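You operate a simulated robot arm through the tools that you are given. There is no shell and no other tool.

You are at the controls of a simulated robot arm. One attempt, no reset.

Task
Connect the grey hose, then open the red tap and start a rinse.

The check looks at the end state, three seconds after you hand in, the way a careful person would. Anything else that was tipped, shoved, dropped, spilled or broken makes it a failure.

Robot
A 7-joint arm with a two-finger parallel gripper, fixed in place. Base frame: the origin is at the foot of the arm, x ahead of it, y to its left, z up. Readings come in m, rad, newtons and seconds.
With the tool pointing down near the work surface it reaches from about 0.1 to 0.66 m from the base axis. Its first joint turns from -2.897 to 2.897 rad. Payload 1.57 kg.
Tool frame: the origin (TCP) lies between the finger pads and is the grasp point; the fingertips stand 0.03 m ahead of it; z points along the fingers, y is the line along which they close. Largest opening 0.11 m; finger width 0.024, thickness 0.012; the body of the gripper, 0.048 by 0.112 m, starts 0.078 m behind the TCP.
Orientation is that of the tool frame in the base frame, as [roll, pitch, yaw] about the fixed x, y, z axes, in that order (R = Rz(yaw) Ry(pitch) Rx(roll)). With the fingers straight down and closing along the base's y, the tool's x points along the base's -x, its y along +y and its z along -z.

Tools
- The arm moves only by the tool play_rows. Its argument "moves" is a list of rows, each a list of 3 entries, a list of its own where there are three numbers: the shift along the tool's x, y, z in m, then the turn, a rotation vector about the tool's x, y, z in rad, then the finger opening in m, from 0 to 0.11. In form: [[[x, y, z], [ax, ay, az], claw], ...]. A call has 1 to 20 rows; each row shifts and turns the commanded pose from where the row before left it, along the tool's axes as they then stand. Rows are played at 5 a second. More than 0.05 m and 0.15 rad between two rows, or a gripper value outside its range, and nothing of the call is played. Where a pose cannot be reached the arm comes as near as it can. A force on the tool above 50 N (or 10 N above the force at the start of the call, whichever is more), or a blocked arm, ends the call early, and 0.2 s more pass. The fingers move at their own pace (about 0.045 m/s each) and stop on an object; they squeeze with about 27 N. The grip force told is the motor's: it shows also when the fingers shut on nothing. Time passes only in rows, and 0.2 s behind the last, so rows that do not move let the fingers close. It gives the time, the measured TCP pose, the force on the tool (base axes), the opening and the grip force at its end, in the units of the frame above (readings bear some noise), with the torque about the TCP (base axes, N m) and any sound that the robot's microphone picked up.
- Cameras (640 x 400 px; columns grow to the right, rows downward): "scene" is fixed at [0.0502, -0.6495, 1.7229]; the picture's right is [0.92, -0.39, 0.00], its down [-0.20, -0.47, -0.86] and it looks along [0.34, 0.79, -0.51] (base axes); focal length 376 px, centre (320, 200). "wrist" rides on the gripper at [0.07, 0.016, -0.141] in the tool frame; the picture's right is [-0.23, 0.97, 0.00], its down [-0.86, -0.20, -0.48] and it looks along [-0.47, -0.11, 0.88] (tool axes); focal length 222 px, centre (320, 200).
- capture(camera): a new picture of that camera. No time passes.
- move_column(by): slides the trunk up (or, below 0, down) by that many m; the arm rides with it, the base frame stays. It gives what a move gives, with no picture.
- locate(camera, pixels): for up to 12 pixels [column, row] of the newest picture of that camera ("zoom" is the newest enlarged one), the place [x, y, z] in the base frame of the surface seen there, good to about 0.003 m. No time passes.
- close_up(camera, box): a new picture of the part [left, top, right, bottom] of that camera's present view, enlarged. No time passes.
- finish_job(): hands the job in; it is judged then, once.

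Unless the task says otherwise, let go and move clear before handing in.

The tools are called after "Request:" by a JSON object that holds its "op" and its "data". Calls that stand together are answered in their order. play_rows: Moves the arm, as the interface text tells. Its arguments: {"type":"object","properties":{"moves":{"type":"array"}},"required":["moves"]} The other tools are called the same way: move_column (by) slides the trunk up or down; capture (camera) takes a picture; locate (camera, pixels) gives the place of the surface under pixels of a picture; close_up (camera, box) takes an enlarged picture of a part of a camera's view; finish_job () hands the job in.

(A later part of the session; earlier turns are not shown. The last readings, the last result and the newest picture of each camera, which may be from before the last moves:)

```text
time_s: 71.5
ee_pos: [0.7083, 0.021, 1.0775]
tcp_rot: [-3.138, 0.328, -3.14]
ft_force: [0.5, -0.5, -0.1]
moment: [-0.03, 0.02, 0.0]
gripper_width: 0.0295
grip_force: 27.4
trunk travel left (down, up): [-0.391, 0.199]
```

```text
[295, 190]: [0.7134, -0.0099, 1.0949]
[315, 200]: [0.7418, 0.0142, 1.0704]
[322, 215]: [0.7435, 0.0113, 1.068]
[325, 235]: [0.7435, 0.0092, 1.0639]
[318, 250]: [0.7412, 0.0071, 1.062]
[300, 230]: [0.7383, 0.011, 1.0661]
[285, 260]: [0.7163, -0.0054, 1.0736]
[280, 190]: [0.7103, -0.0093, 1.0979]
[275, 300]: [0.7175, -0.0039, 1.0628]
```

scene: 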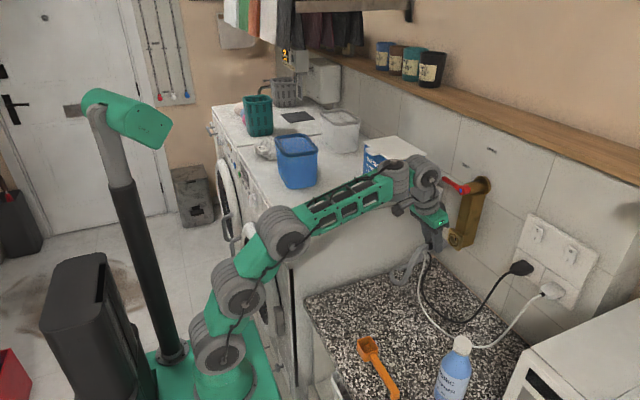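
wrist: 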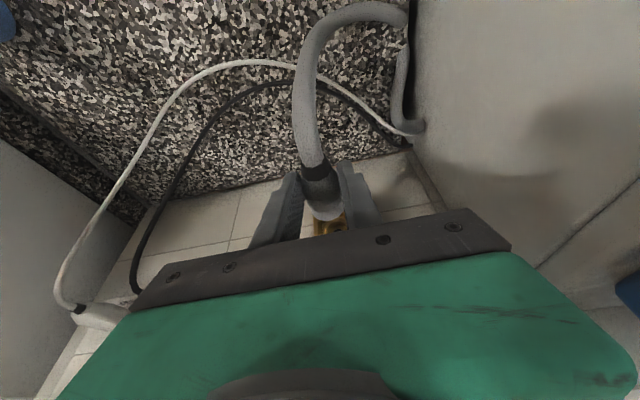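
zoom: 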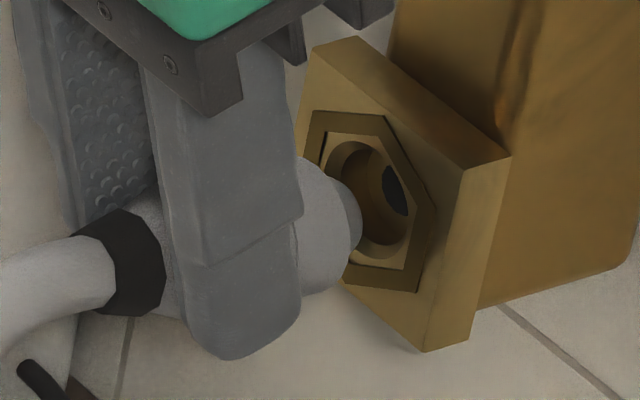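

Request:
{"op": "locate", "data": {"camera": "zoom", "pixels": [[345, 195], [352, 205], [356, 220], [354, 235], [348, 250], [340, 262], [345, 220], [330, 180], [335, 270], [325, 290], [310, 165], [335, 225]]}}

Request:
{"op": "close_up", "data": {"camera": "scene", "box": [444, 230, 464, 250]}}

```text
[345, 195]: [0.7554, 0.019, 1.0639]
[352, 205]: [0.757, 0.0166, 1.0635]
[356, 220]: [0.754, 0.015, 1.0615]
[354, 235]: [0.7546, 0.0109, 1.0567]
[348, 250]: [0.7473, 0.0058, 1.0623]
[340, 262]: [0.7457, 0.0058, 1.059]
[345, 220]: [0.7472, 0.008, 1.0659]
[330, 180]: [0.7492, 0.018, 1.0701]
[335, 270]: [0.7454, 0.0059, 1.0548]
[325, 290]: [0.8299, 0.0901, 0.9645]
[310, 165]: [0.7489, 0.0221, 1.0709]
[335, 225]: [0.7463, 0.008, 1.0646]
```

```text
16.00 times, centred on (454, 240) of scene
```

zoom: 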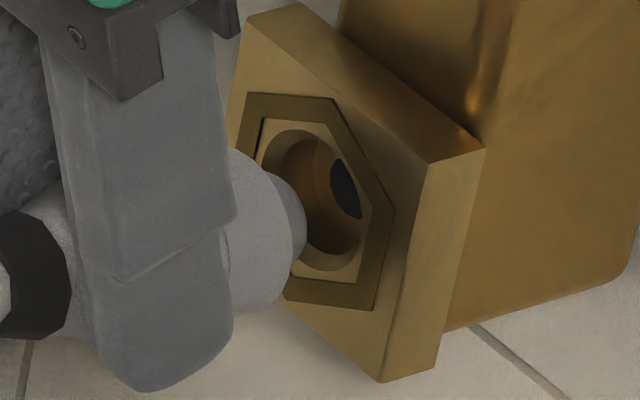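

The nose tip is at x≈0.757, and both views suggest it's 2.5–4 mm low. I'll raise 3 mm and push forward in 3 mm steps, watching force and sound.

Request:
{"op": "play_rows", "data": {"moves": [[[-0.001, 0, -0.0028], [0, 0, 0], 0.0], [[-0.0028, 0, 0.001], [0, 0, 0], 0.0], [[-0.0028, 0, 0.001], [0, 0, 0], 0.0], [[-0.0028, 0, 0.001], [0, 0, 0], 0.0]]}}

Request:
{"op": "close_up", "data": {"camera": "scene", "box": [440, 225, 470, 255]}}

Request:
{"op": "close_up", "data": {"camera": "wrist", "box": [290, 170, 390, 240]}}

```text
time_s: 72.5
ee_pos: [0.7175, 0.0221, 1.0804]
tcp_rot: [-3.135, 0.331, -3.138]
ft_force: [0.2, 0.2, -0.3]
moment: [0.01, 0.0, -0.01]
gripper_width: 0.0295
grip_force: 26.8
trunk travel left (down, up): [-0.391, 0.199]
```

```text
13.33 times, centred on (455, 240) of scene
```

zoom: 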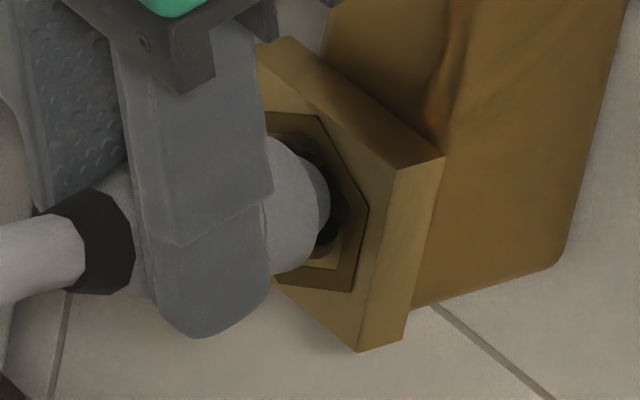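

```text
5.71 times, centred on (340, 205) of wrist
```

zoom: 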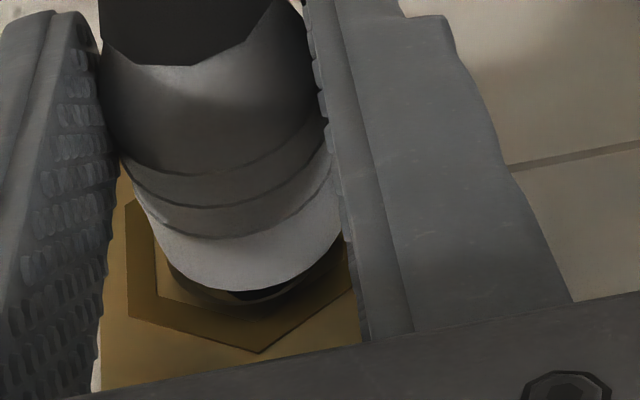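

The nose is now entering the bore, concentric with the hex in the scene view, and with no contact force. I'll continue pushing in small steps.

Request:
{"op": "play_rows", "data": {"moves": [[[-0.0028, 0, 0.001], [0, 0, 0], 0.0], [[-0.0028, 0, 0.001], [0, 0, 0], 0.0]]}}

Request:
{"op": "play_rows", "data": {"moves": [[[-0.0019, 0, 0.0006], [0, 0, 0], 0.0], [[-0.0019, 0, 0.0006], [0, 0, 0], 0.0]]}}

Request:
{"op": "close_up", "data": {"camera": "scene", "box": [440, 225, 470, 255]}}

Request:
{"op": "close_up", "data": {"camera": "wrist", "box": [290, 170, 390, 240]}}

```text
time_s: 73.1
ee_pos: [0.7206, 0.0221, 1.0819]
tcp_rot: [-3.138, 0.33, -3.139]
ft_force: [-3.4, -0.9, -0.7]
moment: [-0.06, 0.07, -0.13]
gripper_width: 0.0298
grip_force: 27.0
trunk travel left (down, up): [-0.391, 0.199]
```

```text
time_s: 73.7
ee_pos: [0.7236, 0.0214, 1.0813]
tcp_rot: [-3.137, 0.329, -3.141]
ft_force: [-18.7, -4.3, -5.0]
moment: [-0.1, 0.32, -0.19]
gripper_width: 0.0296
grip_force: 27.1
trunk travel left (down, up): [-0.391, 0.199]
```

```text
13.33 times, centred on (455, 240) of scene
```

zoom: 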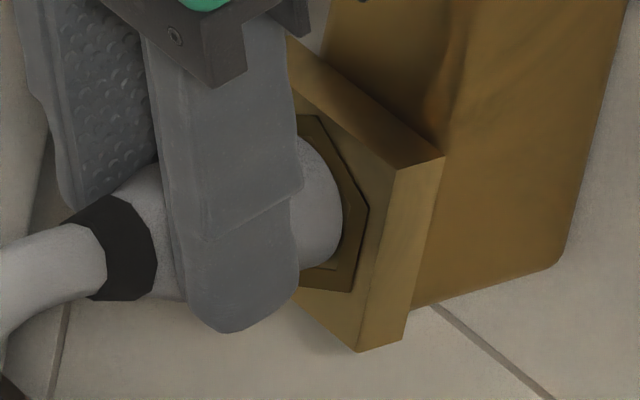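

```text
5.71 times, centred on (340, 205) of wrist
```

zoom: 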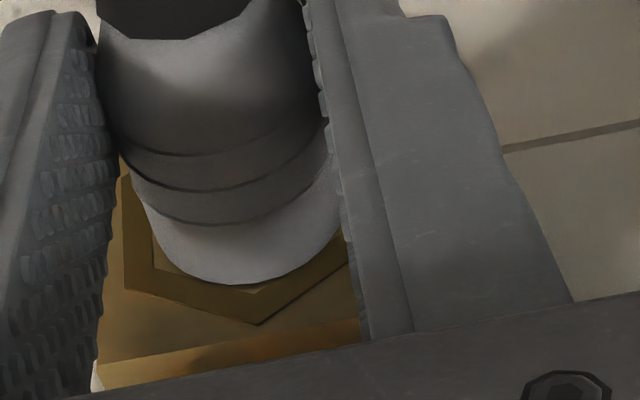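

The nose is in the bore with 19 N of resistance and no click yet. I'll push another few millimetres.

Request:
{"op": "play_rows", "data": {"moves": [[[-0.0019, 0, 0.0006], [0, 0, 0], 0.0], [[0, 0, 0], [0, 0, 0], 0.0]]}}

Request:
{"op": "close_up", "data": {"camera": "scene", "box": [440, 225, 470, 255]}}

```text
time_s: 74.3
ee_pos: [0.7278, 0.021, 1.0811]
tcp_rot: [-3.136, 0.333, -3.14]
ft_force: [-18.1, -3.4, -5.0]
moment: [-0.06, 0.55, -0.21]
gripper_width: 0.0296
grip_force: 27.1
trunk travel left (down, up): [-0.391, 0.199]
```

```text
13.33 times, centred on (455, 240) of scene
```

zoom: 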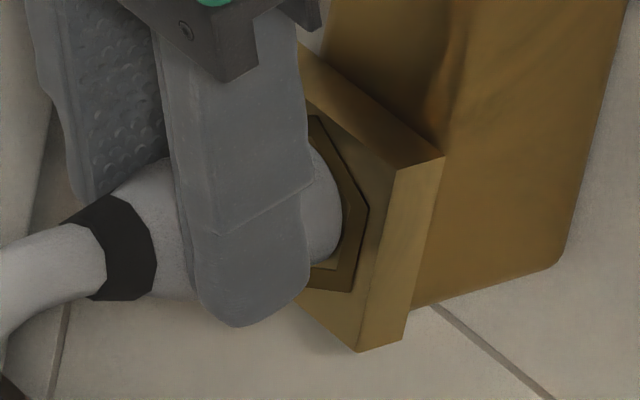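

The fingers slid along the coupling at ~18 N, so it has stopped without clicking. I'll examine the seating and alignment closely.

Request:
{"op": "close_up", "data": {"camera": "scene", "box": [446, 230, 466, 250]}}

Request:
{"op": "locate", "data": {"camera": "zoom", "pixels": [[285, 200], [290, 180], [280, 150], [270, 250], [250, 200], [260, 270], [300, 200], [315, 200], [330, 215], [270, 140], [260, 160]]}}

Request:
{"op": "close_up", "data": {"camera": "wrist", "box": [290, 170, 390, 240]}}

```text
16.00 times, centred on (456, 240) of scene
```

zoom: 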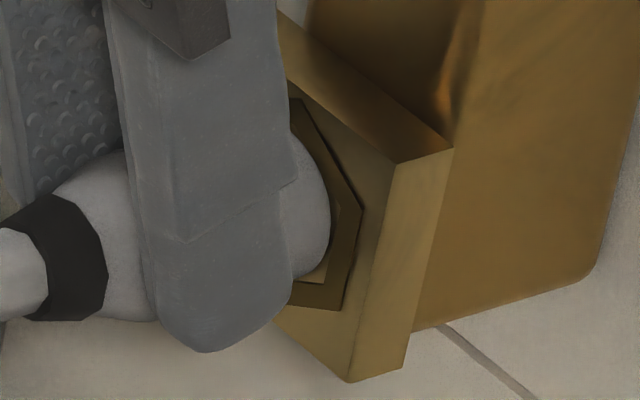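

```text
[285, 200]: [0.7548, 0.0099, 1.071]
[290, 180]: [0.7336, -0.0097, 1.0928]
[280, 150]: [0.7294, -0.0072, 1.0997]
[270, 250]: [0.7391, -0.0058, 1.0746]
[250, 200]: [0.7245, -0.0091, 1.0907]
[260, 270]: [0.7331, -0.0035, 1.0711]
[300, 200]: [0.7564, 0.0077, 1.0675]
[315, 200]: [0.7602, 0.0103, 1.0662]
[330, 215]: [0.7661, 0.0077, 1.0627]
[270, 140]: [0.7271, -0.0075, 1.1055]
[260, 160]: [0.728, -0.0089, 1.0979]
```

```text
5.71 times, centred on (340, 205) of wrist
```

zoom: 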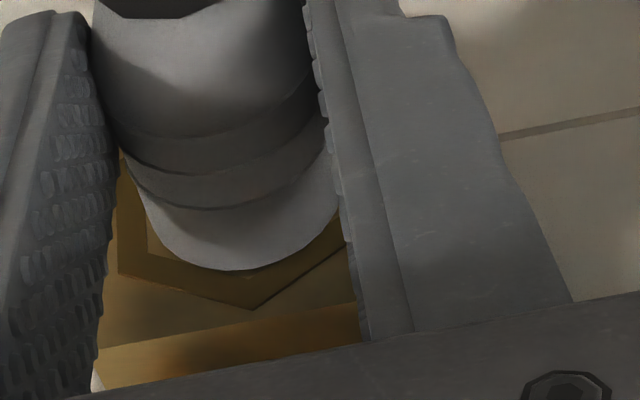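

The body front is at x≈0.7605, about 3 mm short of the face, with side forces (Fy -4, Fz -5) suggesting it's slightly too far +y and high. I'll shift a little in -y and -z and push again.

Request:
{"op": "play_rows", "data": {"moves": [[[0.0005, -0.0015, 0.0014], [0, 0, 0], 0.0], [[0, 0, 0], [0, 0, 0], 0.0]]}}

Request:
{"op": "play_rows", "data": {"moves": [[[-0.0019, 0, 0.0006], [0, 0, 0], 0.0], [[0, 0, 0], [0, 0, 0], 0.0]]}}

Request:
{"op": "close_up", "data": {"camera": "scene", "box": [446, 230, 466, 250]}}

```text
time_s: 74.9
ee_pos: [0.7278, 0.0206, 1.0806]
tcp_rot: [-3.135, 0.334, -3.138]
ft_force: [-8.5, 2.1, 0.8]
moment: [0.11, 0.3, 0.04]
gripper_width: 0.0297
grip_force: 27.2
trunk travel left (down, up): [-0.391, 0.199]
```

```text
time_s: 75.5
ee_pos: [0.7294, 0.0207, 1.0815]
tcp_rot: [-3.136, 0.334, -3.141]
ft_force: [-13.7, -0.7, 3.3]
moment: [0.0, 0.25, 0.08]
gripper_width: 0.0297
grip_force: 27.2
trunk travel left (down, up): [-0.391, 0.199]
```

```text
16.00 times, centred on (456, 240) of scene
```

zoom: 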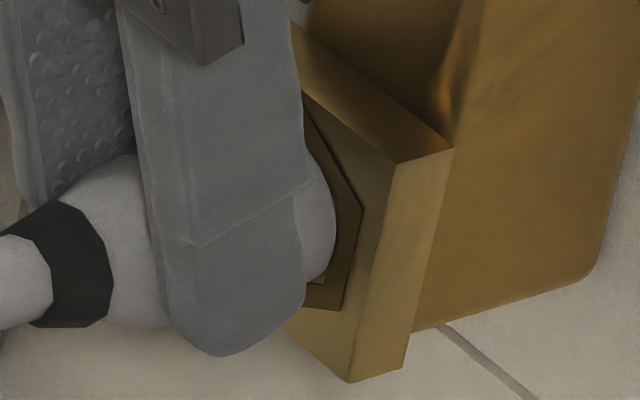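

Side forces are now small and the coupling moved in slightly. I'll keep pushing.

Request:
{"op": "play_rows", "data": {"moves": [[[-0.0019, 0, 0.0006], [0, 0, 0], 0.0], [[-0.0019, 0, 0.0006], [0, 0, 0], 0.0], [[0, 0, 0], [0, 0, 0], 0.0]]}}

Request:
{"op": "close_up", "data": {"camera": "scene", "box": [446, 230, 466, 250]}}

Request:
{"op": "close_up", "data": {"camera": "wrist", "box": [290, 170, 390, 240]}}

```text
time_s: 76.3
ee_pos: [0.7388, 0.0224, 1.0809]
tcp_rot: [3.127, 0.334, 3.138]
ft_force: [4.8, -15.3, -3.5]
moment: [-0.29, 0.02, -0.46]
gripper_width: 0.0279
grip_force: 27.1
out of reach, approached as far as the arm can: row 2
trunk travel left (down, up): [-0.391, 0.199]
```

```text
16.00 times, centred on (456, 240) of scene
```

zoom: 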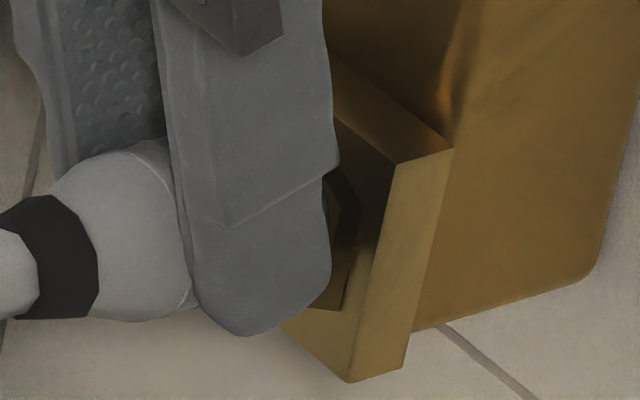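

```text
5.71 times, centred on (340, 205) of wrist
```

zoom: 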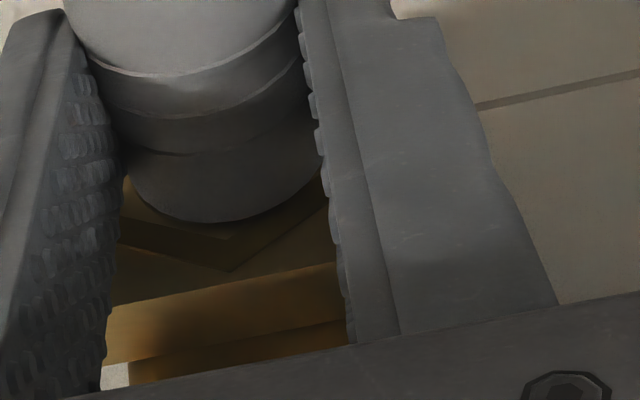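

The arm lurched forward ~9 mm as the solver hit a limit, and the coupling slid back in the grip. I'll inspect before doing anything else.

Request:
{"op": "capture", "data": {"camera": "scene"}}

Request:
{"op": "capture", "data": {"camera": "wrist"}}

Request:
{"op": "close_up", "data": {"camera": "scene", "box": [400, 150, 500, 260]}}

```text
taken
```

scene: 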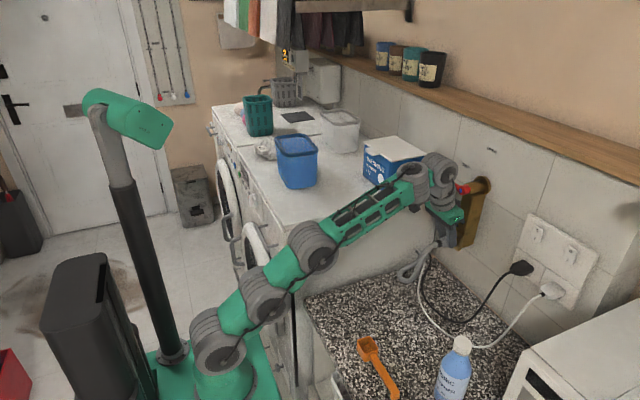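

```text
taken
```

wrist: 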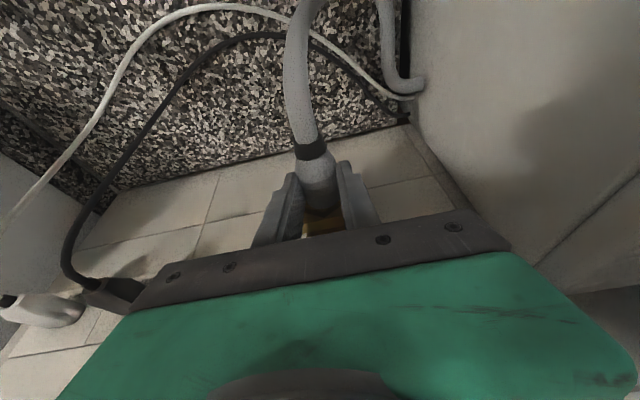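

```text
3.64 times, centred on (450, 205) of scene
```

zoom: 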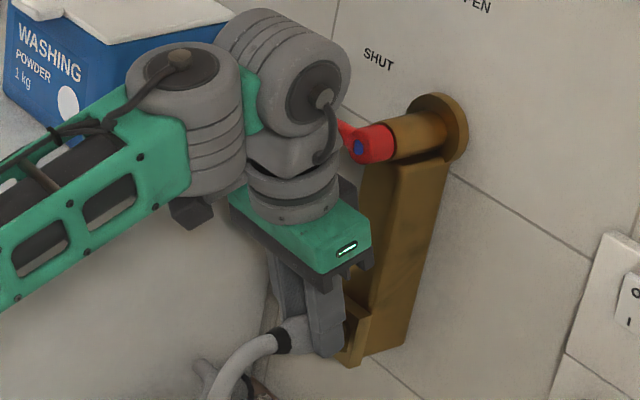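

The body front now computes to x≈0.7625–0.7635, practically at the outlet face, with a -y side load from the bore. I'll relieve the side load and pull back gently to see whether the coupling stays put.

Request:
{"op": "play_rows", "data": {"moves": [[[0, -0.002, 0], [0, 0, 0], 0.0], [[0.0028, 0, -0.001], [0, 0, 0], 0.0], [[0.0028, 0, -0.001], [0, 0, 0], 0.0]]}}

Request:
{"op": "close_up", "data": {"camera": "scene", "box": [440, 225, 470, 255]}}

Request:
{"op": "close_up", "data": {"camera": "wrist", "box": [290, 170, 390, 240]}}

```text
time_s: 77.1
ee_pos: [0.7272, 0.0205, 1.0794]
tcp_rot: [-3.136, 0.331, -3.141]
ft_force: [0.8, 0.7, 0.0]
moment: [-0.03, -0.01, 0.0]
gripper_width: 0.0287
grip_force: 26.8
out of reach, approached as far as the arm can: row 1
trunk travel left (down, up): [-0.391, 0.199]
```

```text
13.33 times, centred on (455, 240) of scene
```

zoom: 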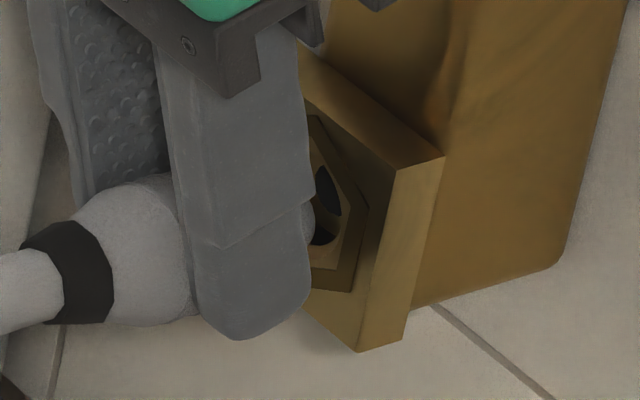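

```text
5.71 times, centred on (340, 205) of wrist
```

zoom: 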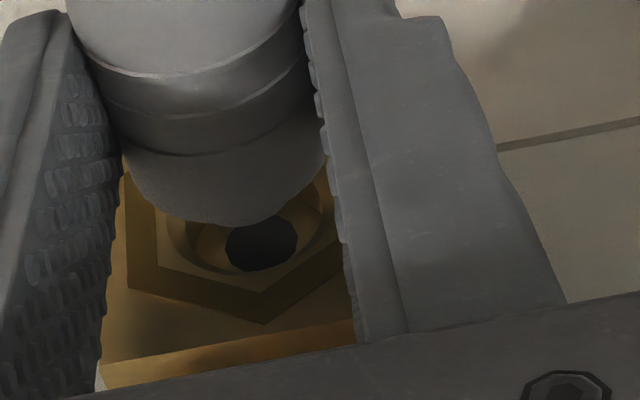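

The coupling came back out with the hand, so it wasn't latched. I'll look closely at the coupling and outlet for any markings or keying that say how they join.

Request:
{"op": "close_up", "data": {"camera": "wrist", "box": [296, 140, 356, 180]}}

Request:
{"op": "close_up", "data": {"camera": "wrist", "box": [300, 190, 360, 230]}}

Request:
{"op": "close_up", "data": {"camera": "scene", "box": [438, 232, 458, 252]}}

```text
10.00 times, centred on (326, 160) of wrist
```

zoom: 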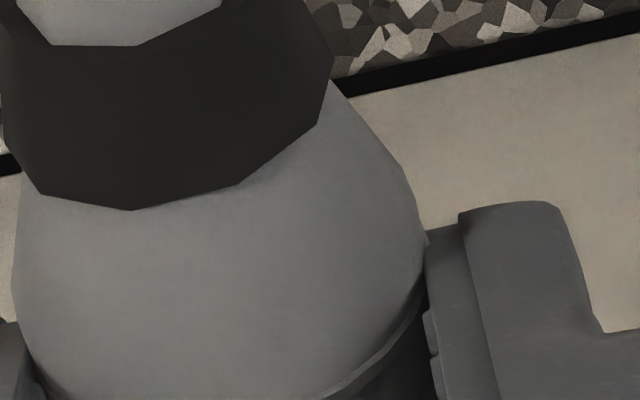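

```text
10.00 times, centred on (330, 210) of wrist
```

zoom: 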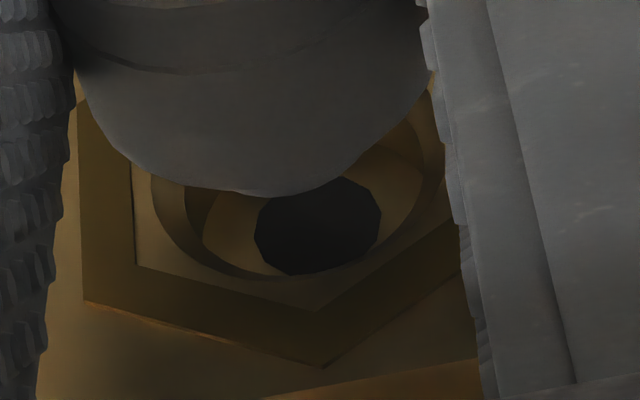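

```text
16.00 times, centred on (448, 242) of scene
```

zoom: 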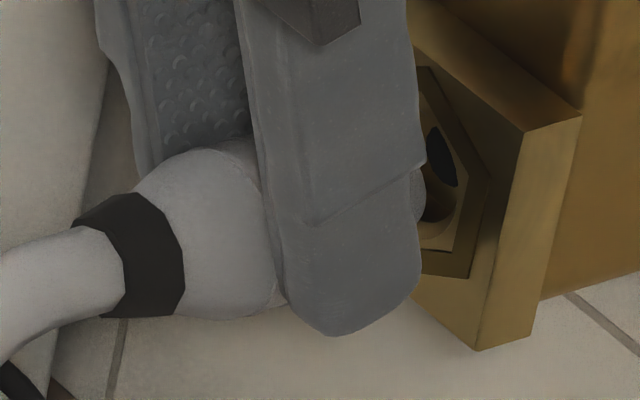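

No latch or key marks are visible, but the hex has a recessed inner face, so full seating needs good centring and a few more millimetres. The grip is now too far forward, so I'll go back and regrasp on the counter, further back and with more tilt.

Request:
{"op": "play_rows", "data": {"moves": [[[0.0184, -0.002, -0.0081], [0, 0, 0], 0.0], [[0.0184, -0.002, -0.0081], [0, 0, 0], 0.0], [[0.0184, -0.002, -0.0081], [0, 0, 0], 0.0], [[0.0184, -0.002, -0.0081], [0, 0, 0], 0.0], [[0.0184, -0.002, -0.0081], [0, 0, 0], 0.0], [[0.0184, -0.002, -0.0081], [0, 0, 0], 0.0]]}}

Request:
{"op": "move_column", "data": {"by": -0.08}}

Request:
{"op": "play_rows", "data": {"moves": [[[0.019, -0.0005, -0.0065], [0, 0, 0], 0.0], [[0.019, -0.0005, -0.0065], [0, 0, 0], 0.0]]}}

Request:
{"op": "move_column", "data": {"by": -0.06}}

Request:
{"op": "capture", "data": {"camera": "scene"}}

Request:
{"op": "capture", "data": {"camera": "wrist"}}

```text
time_s: 78.5
ee_pos: [0.6034, 0.0079, 1.0895]
tcp_rot: [-3.135, 0.33, -3.138]
ft_force: [0.4, -0.3, -1.5]
moment: [0.0, 0.0, -0.02]
gripper_width: 0.0286
grip_force: 27.1
trunk travel left (down, up): [-0.391, 0.199]
```

```text
time_s: 79.7
ee_pos: [0.6049, 0.0108, 1.0092]
tcp_rot: [-3.135, 0.33, -3.14]
ft_force: [-0.3, 1.0, -0.7]
moment: [0.03, -0.03, -0.01]
gripper_width: 0.0285
grip_force: 26.9
trunk travel left (down, up): [-0.311, 0.279]
```

```text
time_s: 80.3
ee_pos: [0.5635, 0.0087, 1.0096]
tcp_rot: [-3.137, 0.331, -3.14]
ft_force: [0.0, -0.3, -0.4]
moment: [-0.03, 0.01, -0.01]
gripper_width: 0.0286
grip_force: 27.4
trunk travel left (down, up): [-0.311, 0.279]
```

```text
time_s: 81.3
ee_pos: [0.5637, 0.0092, 0.9496]
tcp_rot: [-3.138, 0.333, -3.14]
ft_force: [0.4, -0.6, -0.2]
moment: [0.01, -0.02, -0.02]
gripper_width: 0.0286
grip_force: 26.9
trunk travel left (down, up): [-0.251, 0.339]
```

```text
taken
```

scene: 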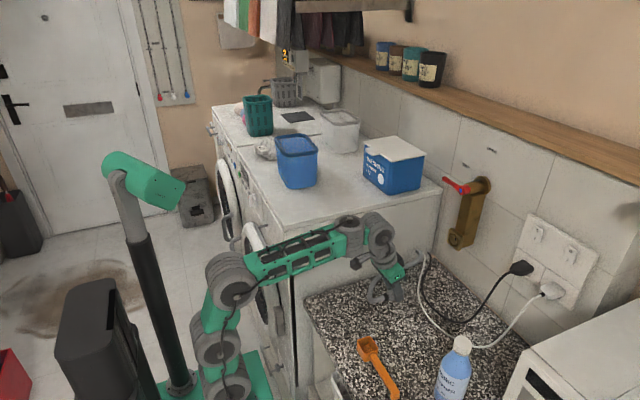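

```text
taken
```

wrist: 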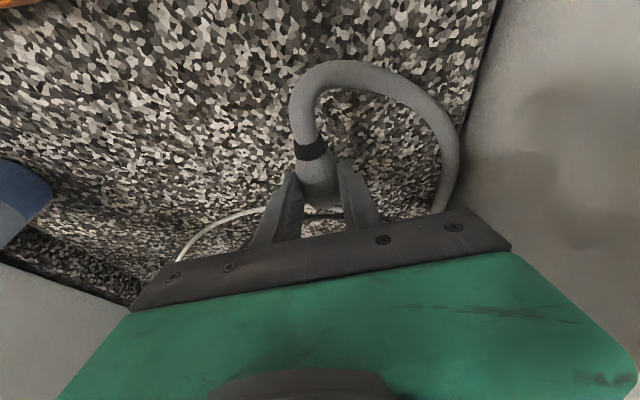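

Request:
{"op": "play_rows", "data": {"moves": [[[0.0023, 0, 0.0066], [0, 0, 0], 0.0], [[0.0023, 0, 0.0066], [0, 0, 0], 0.0], [[0.0023, 0, 0.0066], [0, 0, 0], 0.0], [[0.0023, 0, 0.0066], [0, 0, 0], 0.0], [[0.001, 0, 0.0028], [0, 0, 0], 0.0], [[0.001, 0, 0.0028], [0, 0, 0], 0.0]]}}

Request:
{"op": "close_up", "data": {"camera": "scene", "box": [350, 250, 430, 330]}}

```text
time_s: 82.7
ee_pos: [0.5632, 0.0094, 0.9157]
tcp_rot: [-3.136, 0.333, -3.137]
ft_force: [0.0, 0.9, 3.7]
moment: [0.06, -0.05, 0.03]
gripper_width: 0.0288
grip_force: 26.8
trunk travel left (down, up): [-0.251, 0.339]
```

```text
5.00 times, centred on (390, 290) of scene
```

zoom: 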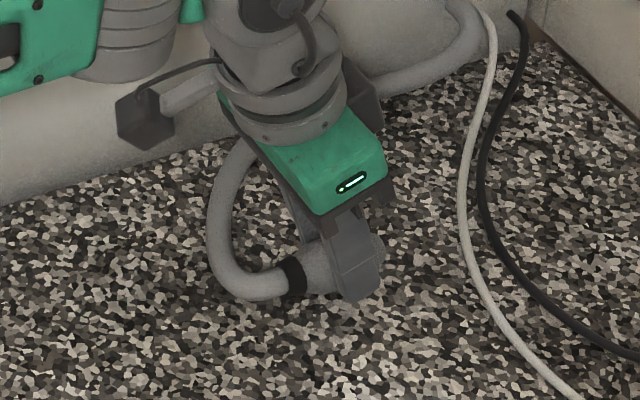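

Contact with the counter is felt (Fz +3.7). I'll release, raise a little, and tilt to 0.44 to re-measure.

Request:
{"op": "play_rows", "data": {"moves": [[[0, 0, 0], [0, 0, 0], 0.035], [[0, 0, 0], [0, 0, 0], 0.045], [[0, 0, 0], [0, 0, 0], 0.06], [[0, 0, 0], [0, 0, 0], 0.06], [[-0.0065, 0, -0.0189], [0, 0, 0], 0.06], [[-0.0065, 0, -0.0189], [0, -0.055, 0], 0.06], [[0, 0, 0], [0, -0.055, 0], 0.06]]}}

Request:
{"op": "capture", "data": {"camera": "wrist"}}

Request:
{"op": "close_up", "data": {"camera": "wrist", "box": [270, 80, 390, 180]}}

```text
time_s: 84.3
ee_pos: [0.5648, 0.0103, 0.9548]
tcp_rot: [-3.135, 0.44, -3.139]
ft_force: [-0.3, 0.6, -0.7]
moment: [-0.02, 0.0, -0.02]
gripper_width: 0.0602
grip_force: 0.0
trunk travel left (down, up): [-0.251, 0.339]
```

```text
taken
```

wrist: 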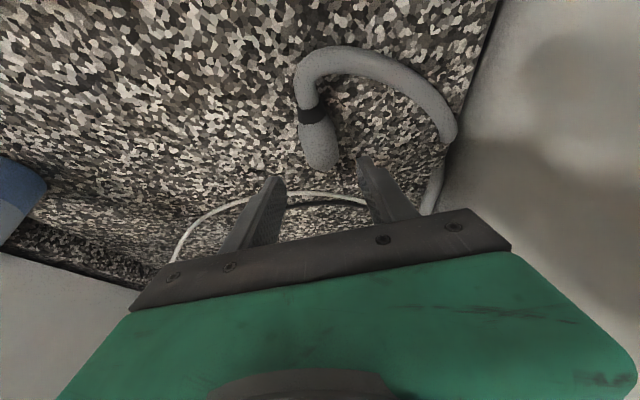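

```text
4.00 times, centred on (330, 130) of wrist
```

zoom: 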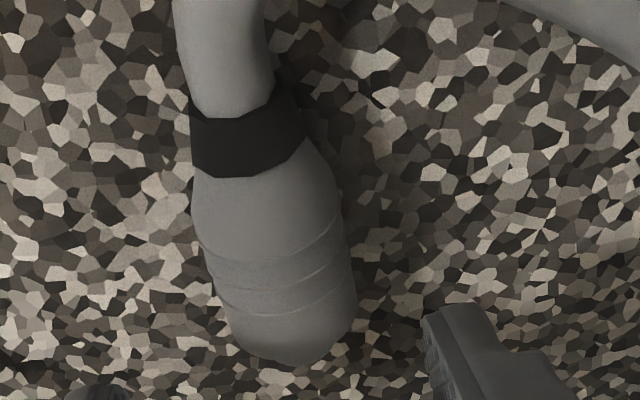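

Request:
{"op": "locate", "data": {"camera": "zoom", "pixels": [[246, 130], [250, 160], [258, 190], [265, 220], [272, 250], [280, 280], [287, 310], [290, 340], [289, 360], [289, 375], [200, 240], [343, 235]]}}

```text
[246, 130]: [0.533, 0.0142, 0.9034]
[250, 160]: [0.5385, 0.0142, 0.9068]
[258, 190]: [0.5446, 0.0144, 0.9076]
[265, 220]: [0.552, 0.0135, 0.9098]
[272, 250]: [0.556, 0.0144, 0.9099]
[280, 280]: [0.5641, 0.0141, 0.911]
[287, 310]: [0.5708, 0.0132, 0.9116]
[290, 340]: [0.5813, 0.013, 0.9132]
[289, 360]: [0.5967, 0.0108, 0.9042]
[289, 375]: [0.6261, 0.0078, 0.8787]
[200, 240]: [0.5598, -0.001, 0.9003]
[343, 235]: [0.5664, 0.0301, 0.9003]
```

The coupling axis is now at y≈0.014, body front x≈0.586. I'll grip at x≈0.555 with tilt 0.44, descending to TCP z≈0.913.

Request:
{"op": "play_rows", "data": {"moves": [[[0.0166, 0.0037, -0.0078], [0, 0, 0], 0.06], [[0.0051, 0, 0.0109], [0, 0, 0], 0.06], [[0.0051, 0, 0.0109], [0, 0, 0], 0.06], [[0.0051, 0, 0.0109], [0, 0, 0], 0.06], [[0.0013, 0, 0.0027], [0, 0, 0], 0.06], [[0, 0, 0], [0, 0, 0], 0.06]]}}

Request:
{"op": "capture", "data": {"camera": "wrist"}}

```text
time_s: 85.7
ee_pos: [0.544, 0.0124, 0.9163]
tcp_rot: [-3.134, 0.441, -3.138]
ft_force: [0.5, -0.2, -0.3]
moment: [-0.02, -0.01, -0.04]
gripper_width: 0.0605
grip_force: 0.0
trunk travel left (down, up): [-0.251, 0.339]
```

```text
taken
```

wrist: 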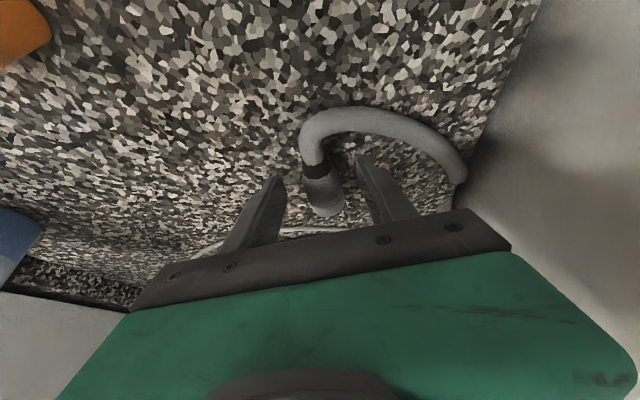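

Request:
{"op": "play_rows", "data": {"moves": [[[-0.001, 0.0015, 0.0027], [0, 0, 0], 0.06], [[0.0008, 0, 0.0018], [0, 0, 0], 0.06], [[0, 0, 0], [0, 0, 0], 0.06]]}}

Request:
{"op": "play_rows", "data": {"moves": [[[0, 0, 0], [0, 0, 0], 0.0], [[0, 0, 0], [0, 0, 0], 0.0], [[0, 0, 0], [0, 0, 0], 0.0], [[0, 0, 0], [0, 0, 0], 0.0], [[0, 0, 0], [0, 0, 0], 0.0]]}}

Request:
{"op": "close_up", "data": {"camera": "wrist", "box": [260, 120, 400, 240]}}

```text
time_s: 86.5
ee_pos: [0.5475, 0.0136, 0.9121]
tcp_rot: [-3.135, 0.442, -3.137]
ft_force: [-1.1, -0.3, 1.6]
moment: [0.03, 0.01, 0.01]
gripper_width: 0.0597
grip_force: 0.1
trunk travel left (down, up): [-0.251, 0.339]
```

```text
time_s: 87.7
ee_pos: [0.5481, 0.0134, 0.9134]
tcp_rot: [-3.136, 0.441, -3.139]
ft_force: [0.0, 1.3, 3.1]
moment: [0.06, -0.02, 0.03]
gripper_width: 0.0297
grip_force: 27.2
trunk travel left (down, up): [-0.251, 0.339]
```

```text
3.33 times, centred on (330, 180) of wrist
```

zoom: 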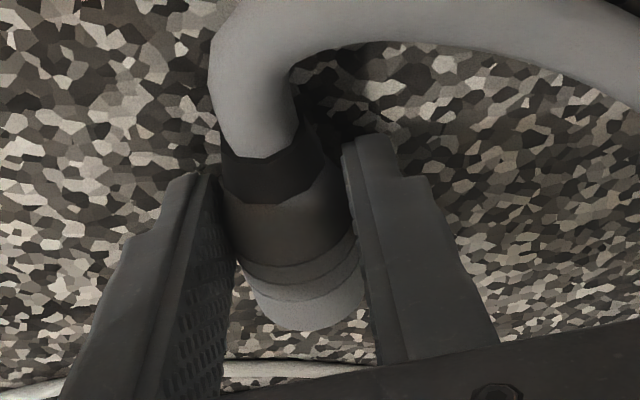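

Good deep grip. Lifting and carrying forward again.

Request:
{"op": "play_rows", "data": {"moves": [[[-0.0017, 0, -0.0036], [0, 0, 0], 0.0], [[-0.0017, 0, -0.0036], [0, 0, 0], 0.0], [[-0.0021, 0, -0.0045], [0, 0, 0], 0.0], [[-0.0021, 0, -0.0045], [0, 0, 0], 0.0], [[-0.015, 0.0005, -0.003], [0, 0, 0], 0.0], [[-0.015, 0.0005, -0.003], [0, 0, 0], 0.0], [[-0.015, 0.0005, -0.003], [0, 0, 0], 0.0], [[-0.015, 0.0005, -0.003], [0, 0, 0], 0.0]]}}

Request:
{"op": "move_column", "data": {"by": 0.07}}

Request:
{"op": "move_column", "data": {"by": 0.07}}

Request:
{"op": "capture", "data": {"camera": "scene"}}

Request:
{"op": "close_up", "data": {"camera": "wrist", "box": [260, 120, 400, 240]}}

```text
time_s: 89.5
ee_pos: [0.5964, 0.016, 0.9662]
tcp_rot: [-3.136, 0.442, -3.139]
ft_force: [0.4, 0.7, -1.0]
moment: [0.0, 0.01, 0.02]
gripper_width: 0.0294
grip_force: 27.5
trunk travel left (down, up): [-0.251, 0.339]
```

```text
time_s: 90.6
ee_pos: [0.596, 0.0172, 1.0363]
tcp_rot: [-3.134, 0.441, -3.138]
ft_force: [0.6, 0.4, 0.4]
moment: [-0.02, 0.02, -0.02]
gripper_width: 0.0294
grip_force: 26.7
trunk travel left (down, up): [-0.321, 0.269]
```

```text
time_s: 91.6
ee_pos: [0.5966, 0.0158, 1.106]
tcp_rot: [-3.135, 0.44, -3.138]
ft_force: [-0.1, 0.5, -1.1]
moment: [-0.05, 0.03, 0.01]
gripper_width: 0.0295
grip_force: 27.2
trunk travel left (down, up): [-0.391, 0.199]
```

```text
taken
```

scene: 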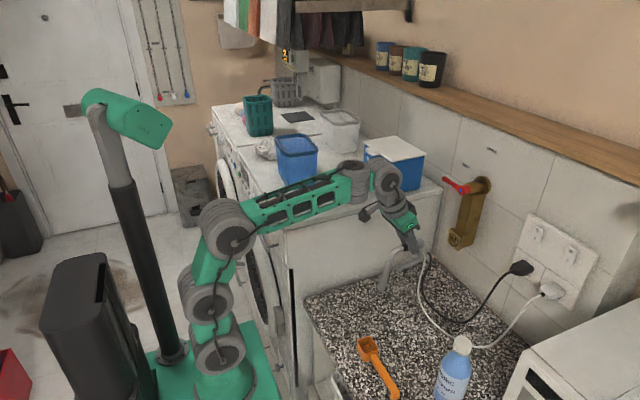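

```text
3.33 times, centred on (330, 180) of wrist
```

zoom: 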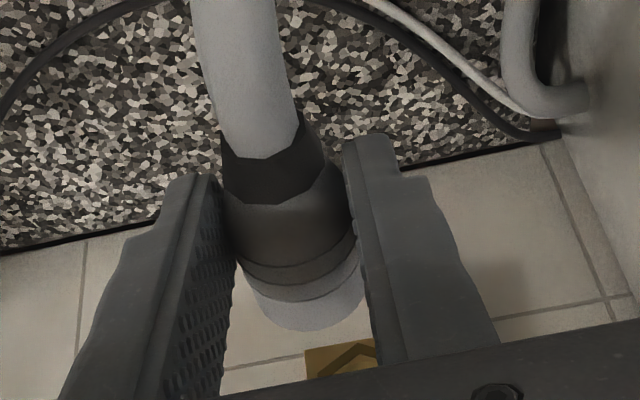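

Request:
{"op": "locate", "data": {"camera": "zoom", "pixels": [[265, 165], [280, 225], [290, 250], [295, 272], [300, 292], [305, 315], [308, 325], [285, 240], [298, 283]]}}

Request:
{"op": "close_up", "data": {"camera": "scene", "box": [410, 235, 440, 265]}}

```text
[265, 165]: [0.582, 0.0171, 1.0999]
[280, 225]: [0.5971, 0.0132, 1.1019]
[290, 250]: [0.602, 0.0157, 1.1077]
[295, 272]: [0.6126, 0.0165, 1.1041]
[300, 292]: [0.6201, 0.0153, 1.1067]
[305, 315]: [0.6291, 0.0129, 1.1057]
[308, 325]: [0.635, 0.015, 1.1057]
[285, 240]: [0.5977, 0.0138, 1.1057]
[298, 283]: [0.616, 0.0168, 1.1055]
```

```text
13.33 times, centred on (425, 250) of scene
```

zoom: 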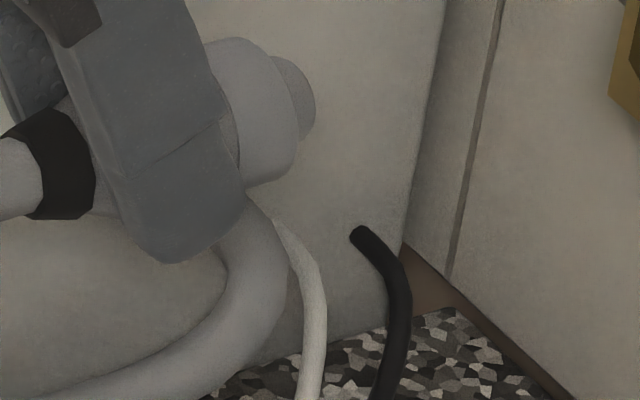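

Request:
{"op": "locate", "data": {"camera": "zoom", "pixels": [[285, 65], [300, 75], [310, 95], [310, 115], [300, 132], [290, 95], [240, 45], [265, 60], [270, 170], [285, 150], [240, 110], [250, 180]]}}

```text
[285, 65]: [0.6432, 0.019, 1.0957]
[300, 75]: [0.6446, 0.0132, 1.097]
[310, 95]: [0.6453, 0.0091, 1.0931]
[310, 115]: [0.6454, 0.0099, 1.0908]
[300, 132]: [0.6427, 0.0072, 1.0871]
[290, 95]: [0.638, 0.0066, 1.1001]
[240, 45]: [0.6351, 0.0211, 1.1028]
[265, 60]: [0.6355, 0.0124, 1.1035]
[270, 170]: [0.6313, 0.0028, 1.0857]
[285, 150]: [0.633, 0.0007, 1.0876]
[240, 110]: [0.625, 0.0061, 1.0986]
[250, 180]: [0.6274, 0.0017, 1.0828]
```

The coupling is level in the hand at this tilt (nose centre at TCP +0.049 in x, -0.017 in z). I'll keep the tilt at 0.44 and move to just short of the outlet.

Request:
{"op": "play_rows", "data": {"moves": [[[-0.01205, 0.00075, 0.01097], [0, 0, 0], 0.0], [[-0.01205, 0.00075, 0.01097], [0, 0, 0], 0.0], [[-0.01205, 0.00075, 0.01097], [0, 0, 0], 0.0], [[-0.01205, 0.00075, 0.01097], [0, 0, 0], 0.0], [[-0.01205, 0.00075, 0.01097], [0, 0, 0], 0.0], [[-0.01205, 0.00075, 0.01097], [0, 0, 0], 0.0]]}}

Request:
{"op": "close_up", "data": {"camera": "wrist", "box": [290, 170, 390, 240]}}

Request:
{"op": "close_up", "data": {"camera": "scene", "box": [438, 225, 468, 255]}}

Request:
{"op": "capture", "data": {"camera": "scene"}}

```text
time_s: 93.0
ee_pos: [0.6906, 0.021, 1.0779]
tcp_rot: [-3.135, 0.442, -3.14]
ft_force: [0.5, 0.3, -1.4]
moment: [-0.01, 0.0, 0.0]
gripper_width: 0.0296
grip_force: 26.9
trunk travel left (down, up): [-0.391, 0.199]
```

```text
5.71 times, centred on (340, 205) of wrist
```

zoom: 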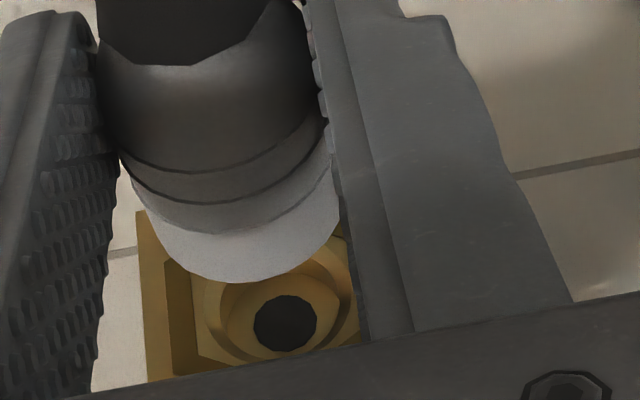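

```text
13.33 times, centred on (453, 240) of scene
```

zoom: 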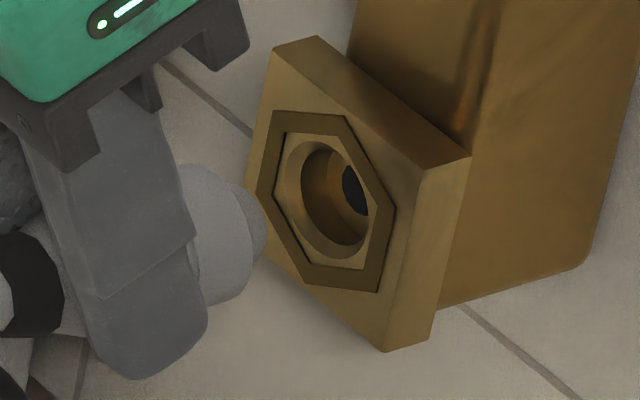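

```text
taken
```

scene: 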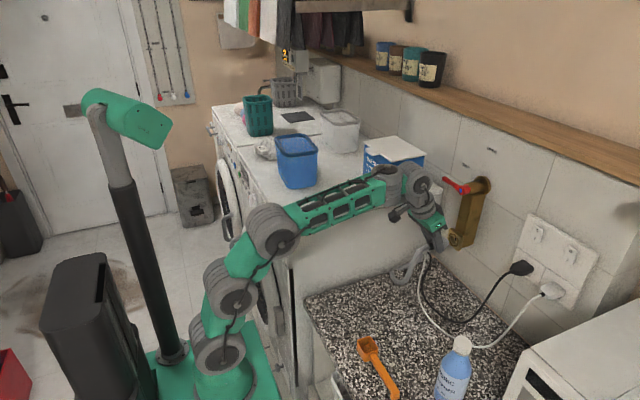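

The nose is level and nearly concentric; the projection suggests about 1 mm too far +y. I'll correct that and advance 2 cm to just short of contact.

Request:
{"op": "play_rows", "data": {"moves": [[[-0.0036, -0.0008, 0.0017], [0, 0, 0], 0.0], [[-0.0036, 0, 0.0017], [0, 0, 0], 0.0], [[-0.0036, 0, 0.0017], [0, 0, 0], 0.0], [[-0.0036, 0, 0.0017], [0, 0, 0], 0.0], [[-0.0036, 0, 0.0017], [0, 0, 0], 0.0]]}}

Request:
{"op": "close_up", "data": {"camera": "wrist", "box": [290, 170, 390, 240]}}

Request:
{"op": "close_up", "data": {"camera": "scene", "box": [440, 225, 470, 255]}}

```text
time_s: 94.2
ee_pos: [0.7104, 0.0204, 1.0762]
tcp_rot: [-3.134, 0.441, -3.137]
ft_force: [0.5, 0.2, -1.0]
moment: [0.03, 0.01, 0.0]
gripper_width: 0.0295
grip_force: 26.9
trunk travel left (down, up): [-0.391, 0.199]
```

```text
5.71 times, centred on (340, 205) of wrist
```

zoom: 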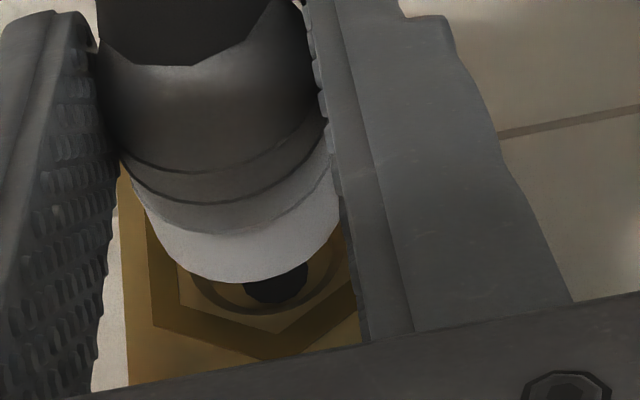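

```text
13.33 times, centred on (455, 240) of scene
```

zoom: 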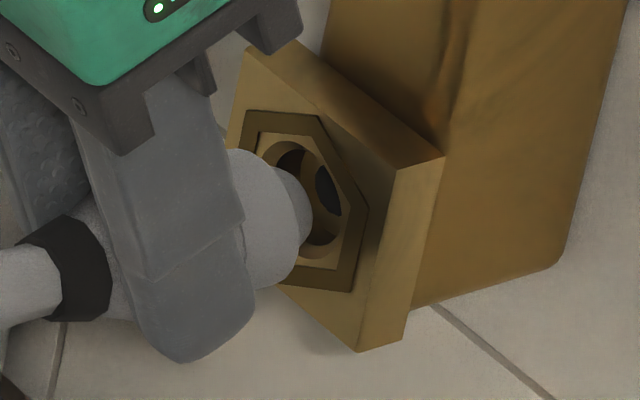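

Still concentric within about a millimetre. I'll raise ~0.8 mm and push in small steps, reading forces.

Request:
{"op": "play_rows", "data": {"moves": [[[-0.003, 0, 0.0006], [0, 0, 0], 0.0], [[-0.0027, 0, 0.0013], [0, 0, 0], 0.0], [[-0.0027, 0, 0.0013], [0, 0, 0], 0.0]]}}

Request:
{"op": "play_rows", "data": {"moves": [[[-0.0018, 0, 0.0008], [0, 0, 0], 0.0]]}}

Request:
{"op": "play_rows", "data": {"moves": [[[-0.0018, 0, 0.0008], [0, 0, 0], 0.0]]}}

Request:
{"op": "close_up", "data": {"camera": "scene", "box": [440, 225, 470, 255]}}

```text
time_s: 95.0
ee_pos: [0.7189, 0.0213, 1.0782]
tcp_rot: [-3.134, 0.44, -3.138]
ft_force: [-0.3, 0.0, -0.9]
moment: [0.03, 0.0, 0.01]
gripper_width: 0.0296
grip_force: 26.9
trunk travel left (down, up): [-0.391, 0.199]
```

```text
time_s: 95.4
ee_pos: [0.7215, 0.0209, 1.0789]
tcp_rot: [-3.134, 0.442, -3.137]
ft_force: [0.2, -0.3, -0.1]
moment: [-0.02, 0.0, -0.04]
gripper_width: 0.0295
grip_force: 26.8
trunk travel left (down, up): [-0.391, 0.199]
```

```text
time_s: 95.8
ee_pos: [0.7227, 0.0204, 1.0789]
tcp_rot: [-3.136, 0.439, -3.139]
ft_force: [-2.9, -0.5, -0.8]
moment: [-0.03, 0.05, -0.03]
gripper_width: 0.0293
grip_force: 27.1
trunk travel left (down, up): [-0.391, 0.199]
```

```text
13.33 times, centred on (455, 240) of scene
```

zoom: 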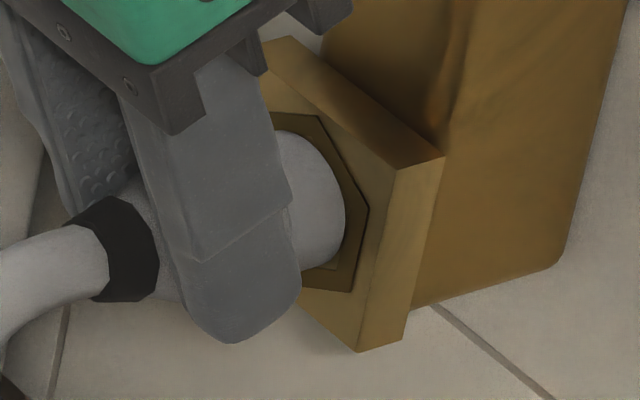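

The nose is fully in and the body is meeting the face with only 3 N. I'll keep pressing in 2 mm steps.

Request:
{"op": "play_rows", "data": {"moves": [[[-0.0018, 0, 0.0008], [0, 0, 0], 0.0]]}}

Request:
{"op": "play_rows", "data": {"moves": [[[-0.0018, 0, 0.0008], [0, 0, 0], 0.0]]}}

Request:
{"op": "close_up", "data": {"camera": "scene", "box": [440, 225, 470, 255]}}

Request:
{"op": "close_up", "data": {"camera": "wrist", "box": [290, 170, 390, 240]}}

```text
time_s: 96.2
ee_pos: [0.7216, 0.02, 1.0786]
tcp_rot: [-3.134, 0.436, -3.137]
ft_force: [-19.0, 0.3, -3.3]
moment: [-0.02, 0.39, 0.12]
gripper_width: 0.0296
grip_force: 27.1
trunk travel left (down, up): [-0.391, 0.199]
heard: snap
```

```text
time_s: 96.6
ee_pos: [0.7251, 0.0215, 1.0781]
tcp_rot: [-3.136, 0.439, -3.137]
ft_force: [-21.5, -0.5, -7.1]
moment: [0.06, 0.56, -0.13]
gripper_width: 0.0295
grip_force: 27.3
trunk travel left (down, up): [-0.391, 0.199]
```

```text
13.33 times, centred on (455, 240) of scene
```

zoom: 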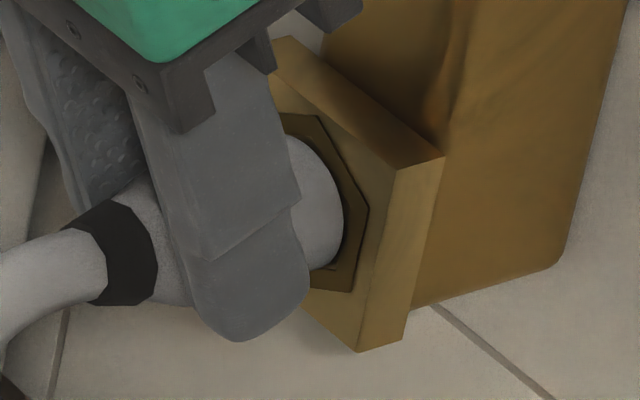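

```text
5.71 times, centred on (340, 205) of wrist
```

zoom: 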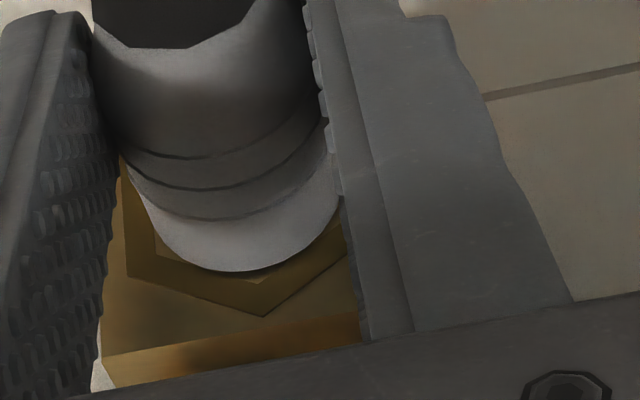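

A "snap" was heard, so the coupling has latched. I'll relax the push, open the fingers, and check that it stays.

Request:
{"op": "play_rows", "data": {"moves": [[[0.0018, 0, -0.0008], [0, 0, 0], 0.0], [[0.0009, 0, -0.0004], [0, 0, 0], 0.04], [[0, 0, 0], [0, 0, 0], 0.05], [[0, 0, 0], [0, 0, 0], 0.06], [[0, 0, 0], [0, 0, 0], 0.06]]}}

Request:
{"op": "close_up", "data": {"camera": "scene", "box": [435, 225, 470, 260]}}

Request:
{"op": "capture", "data": {"camera": "wrist"}}

```text
time_s: 97.8
ee_pos: [0.7235, 0.0198, 1.0775]
tcp_rot: [-3.135, 0.442, -3.138]
ft_force: [1.1, -0.2, -0.7]
moment: [-0.01, 0.0, 0.02]
gripper_width: 0.0597
grip_force: 0.1
trunk travel left (down, up): [-0.391, 0.199]
```

```text
11.43 times, centred on (452, 242) of scene
```

zoom: 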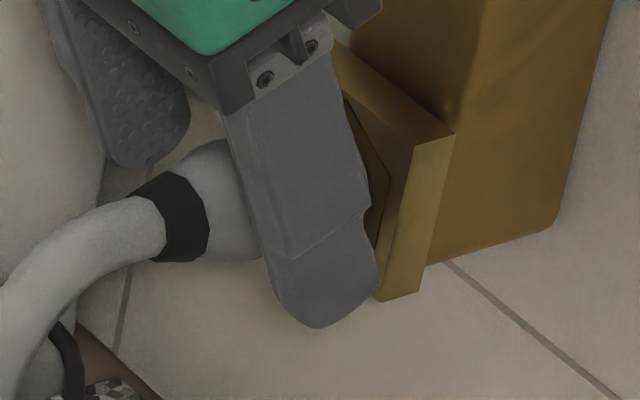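

```text
taken
```

wrist: 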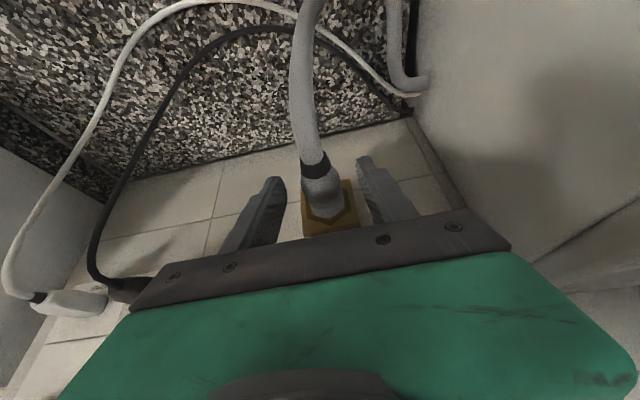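

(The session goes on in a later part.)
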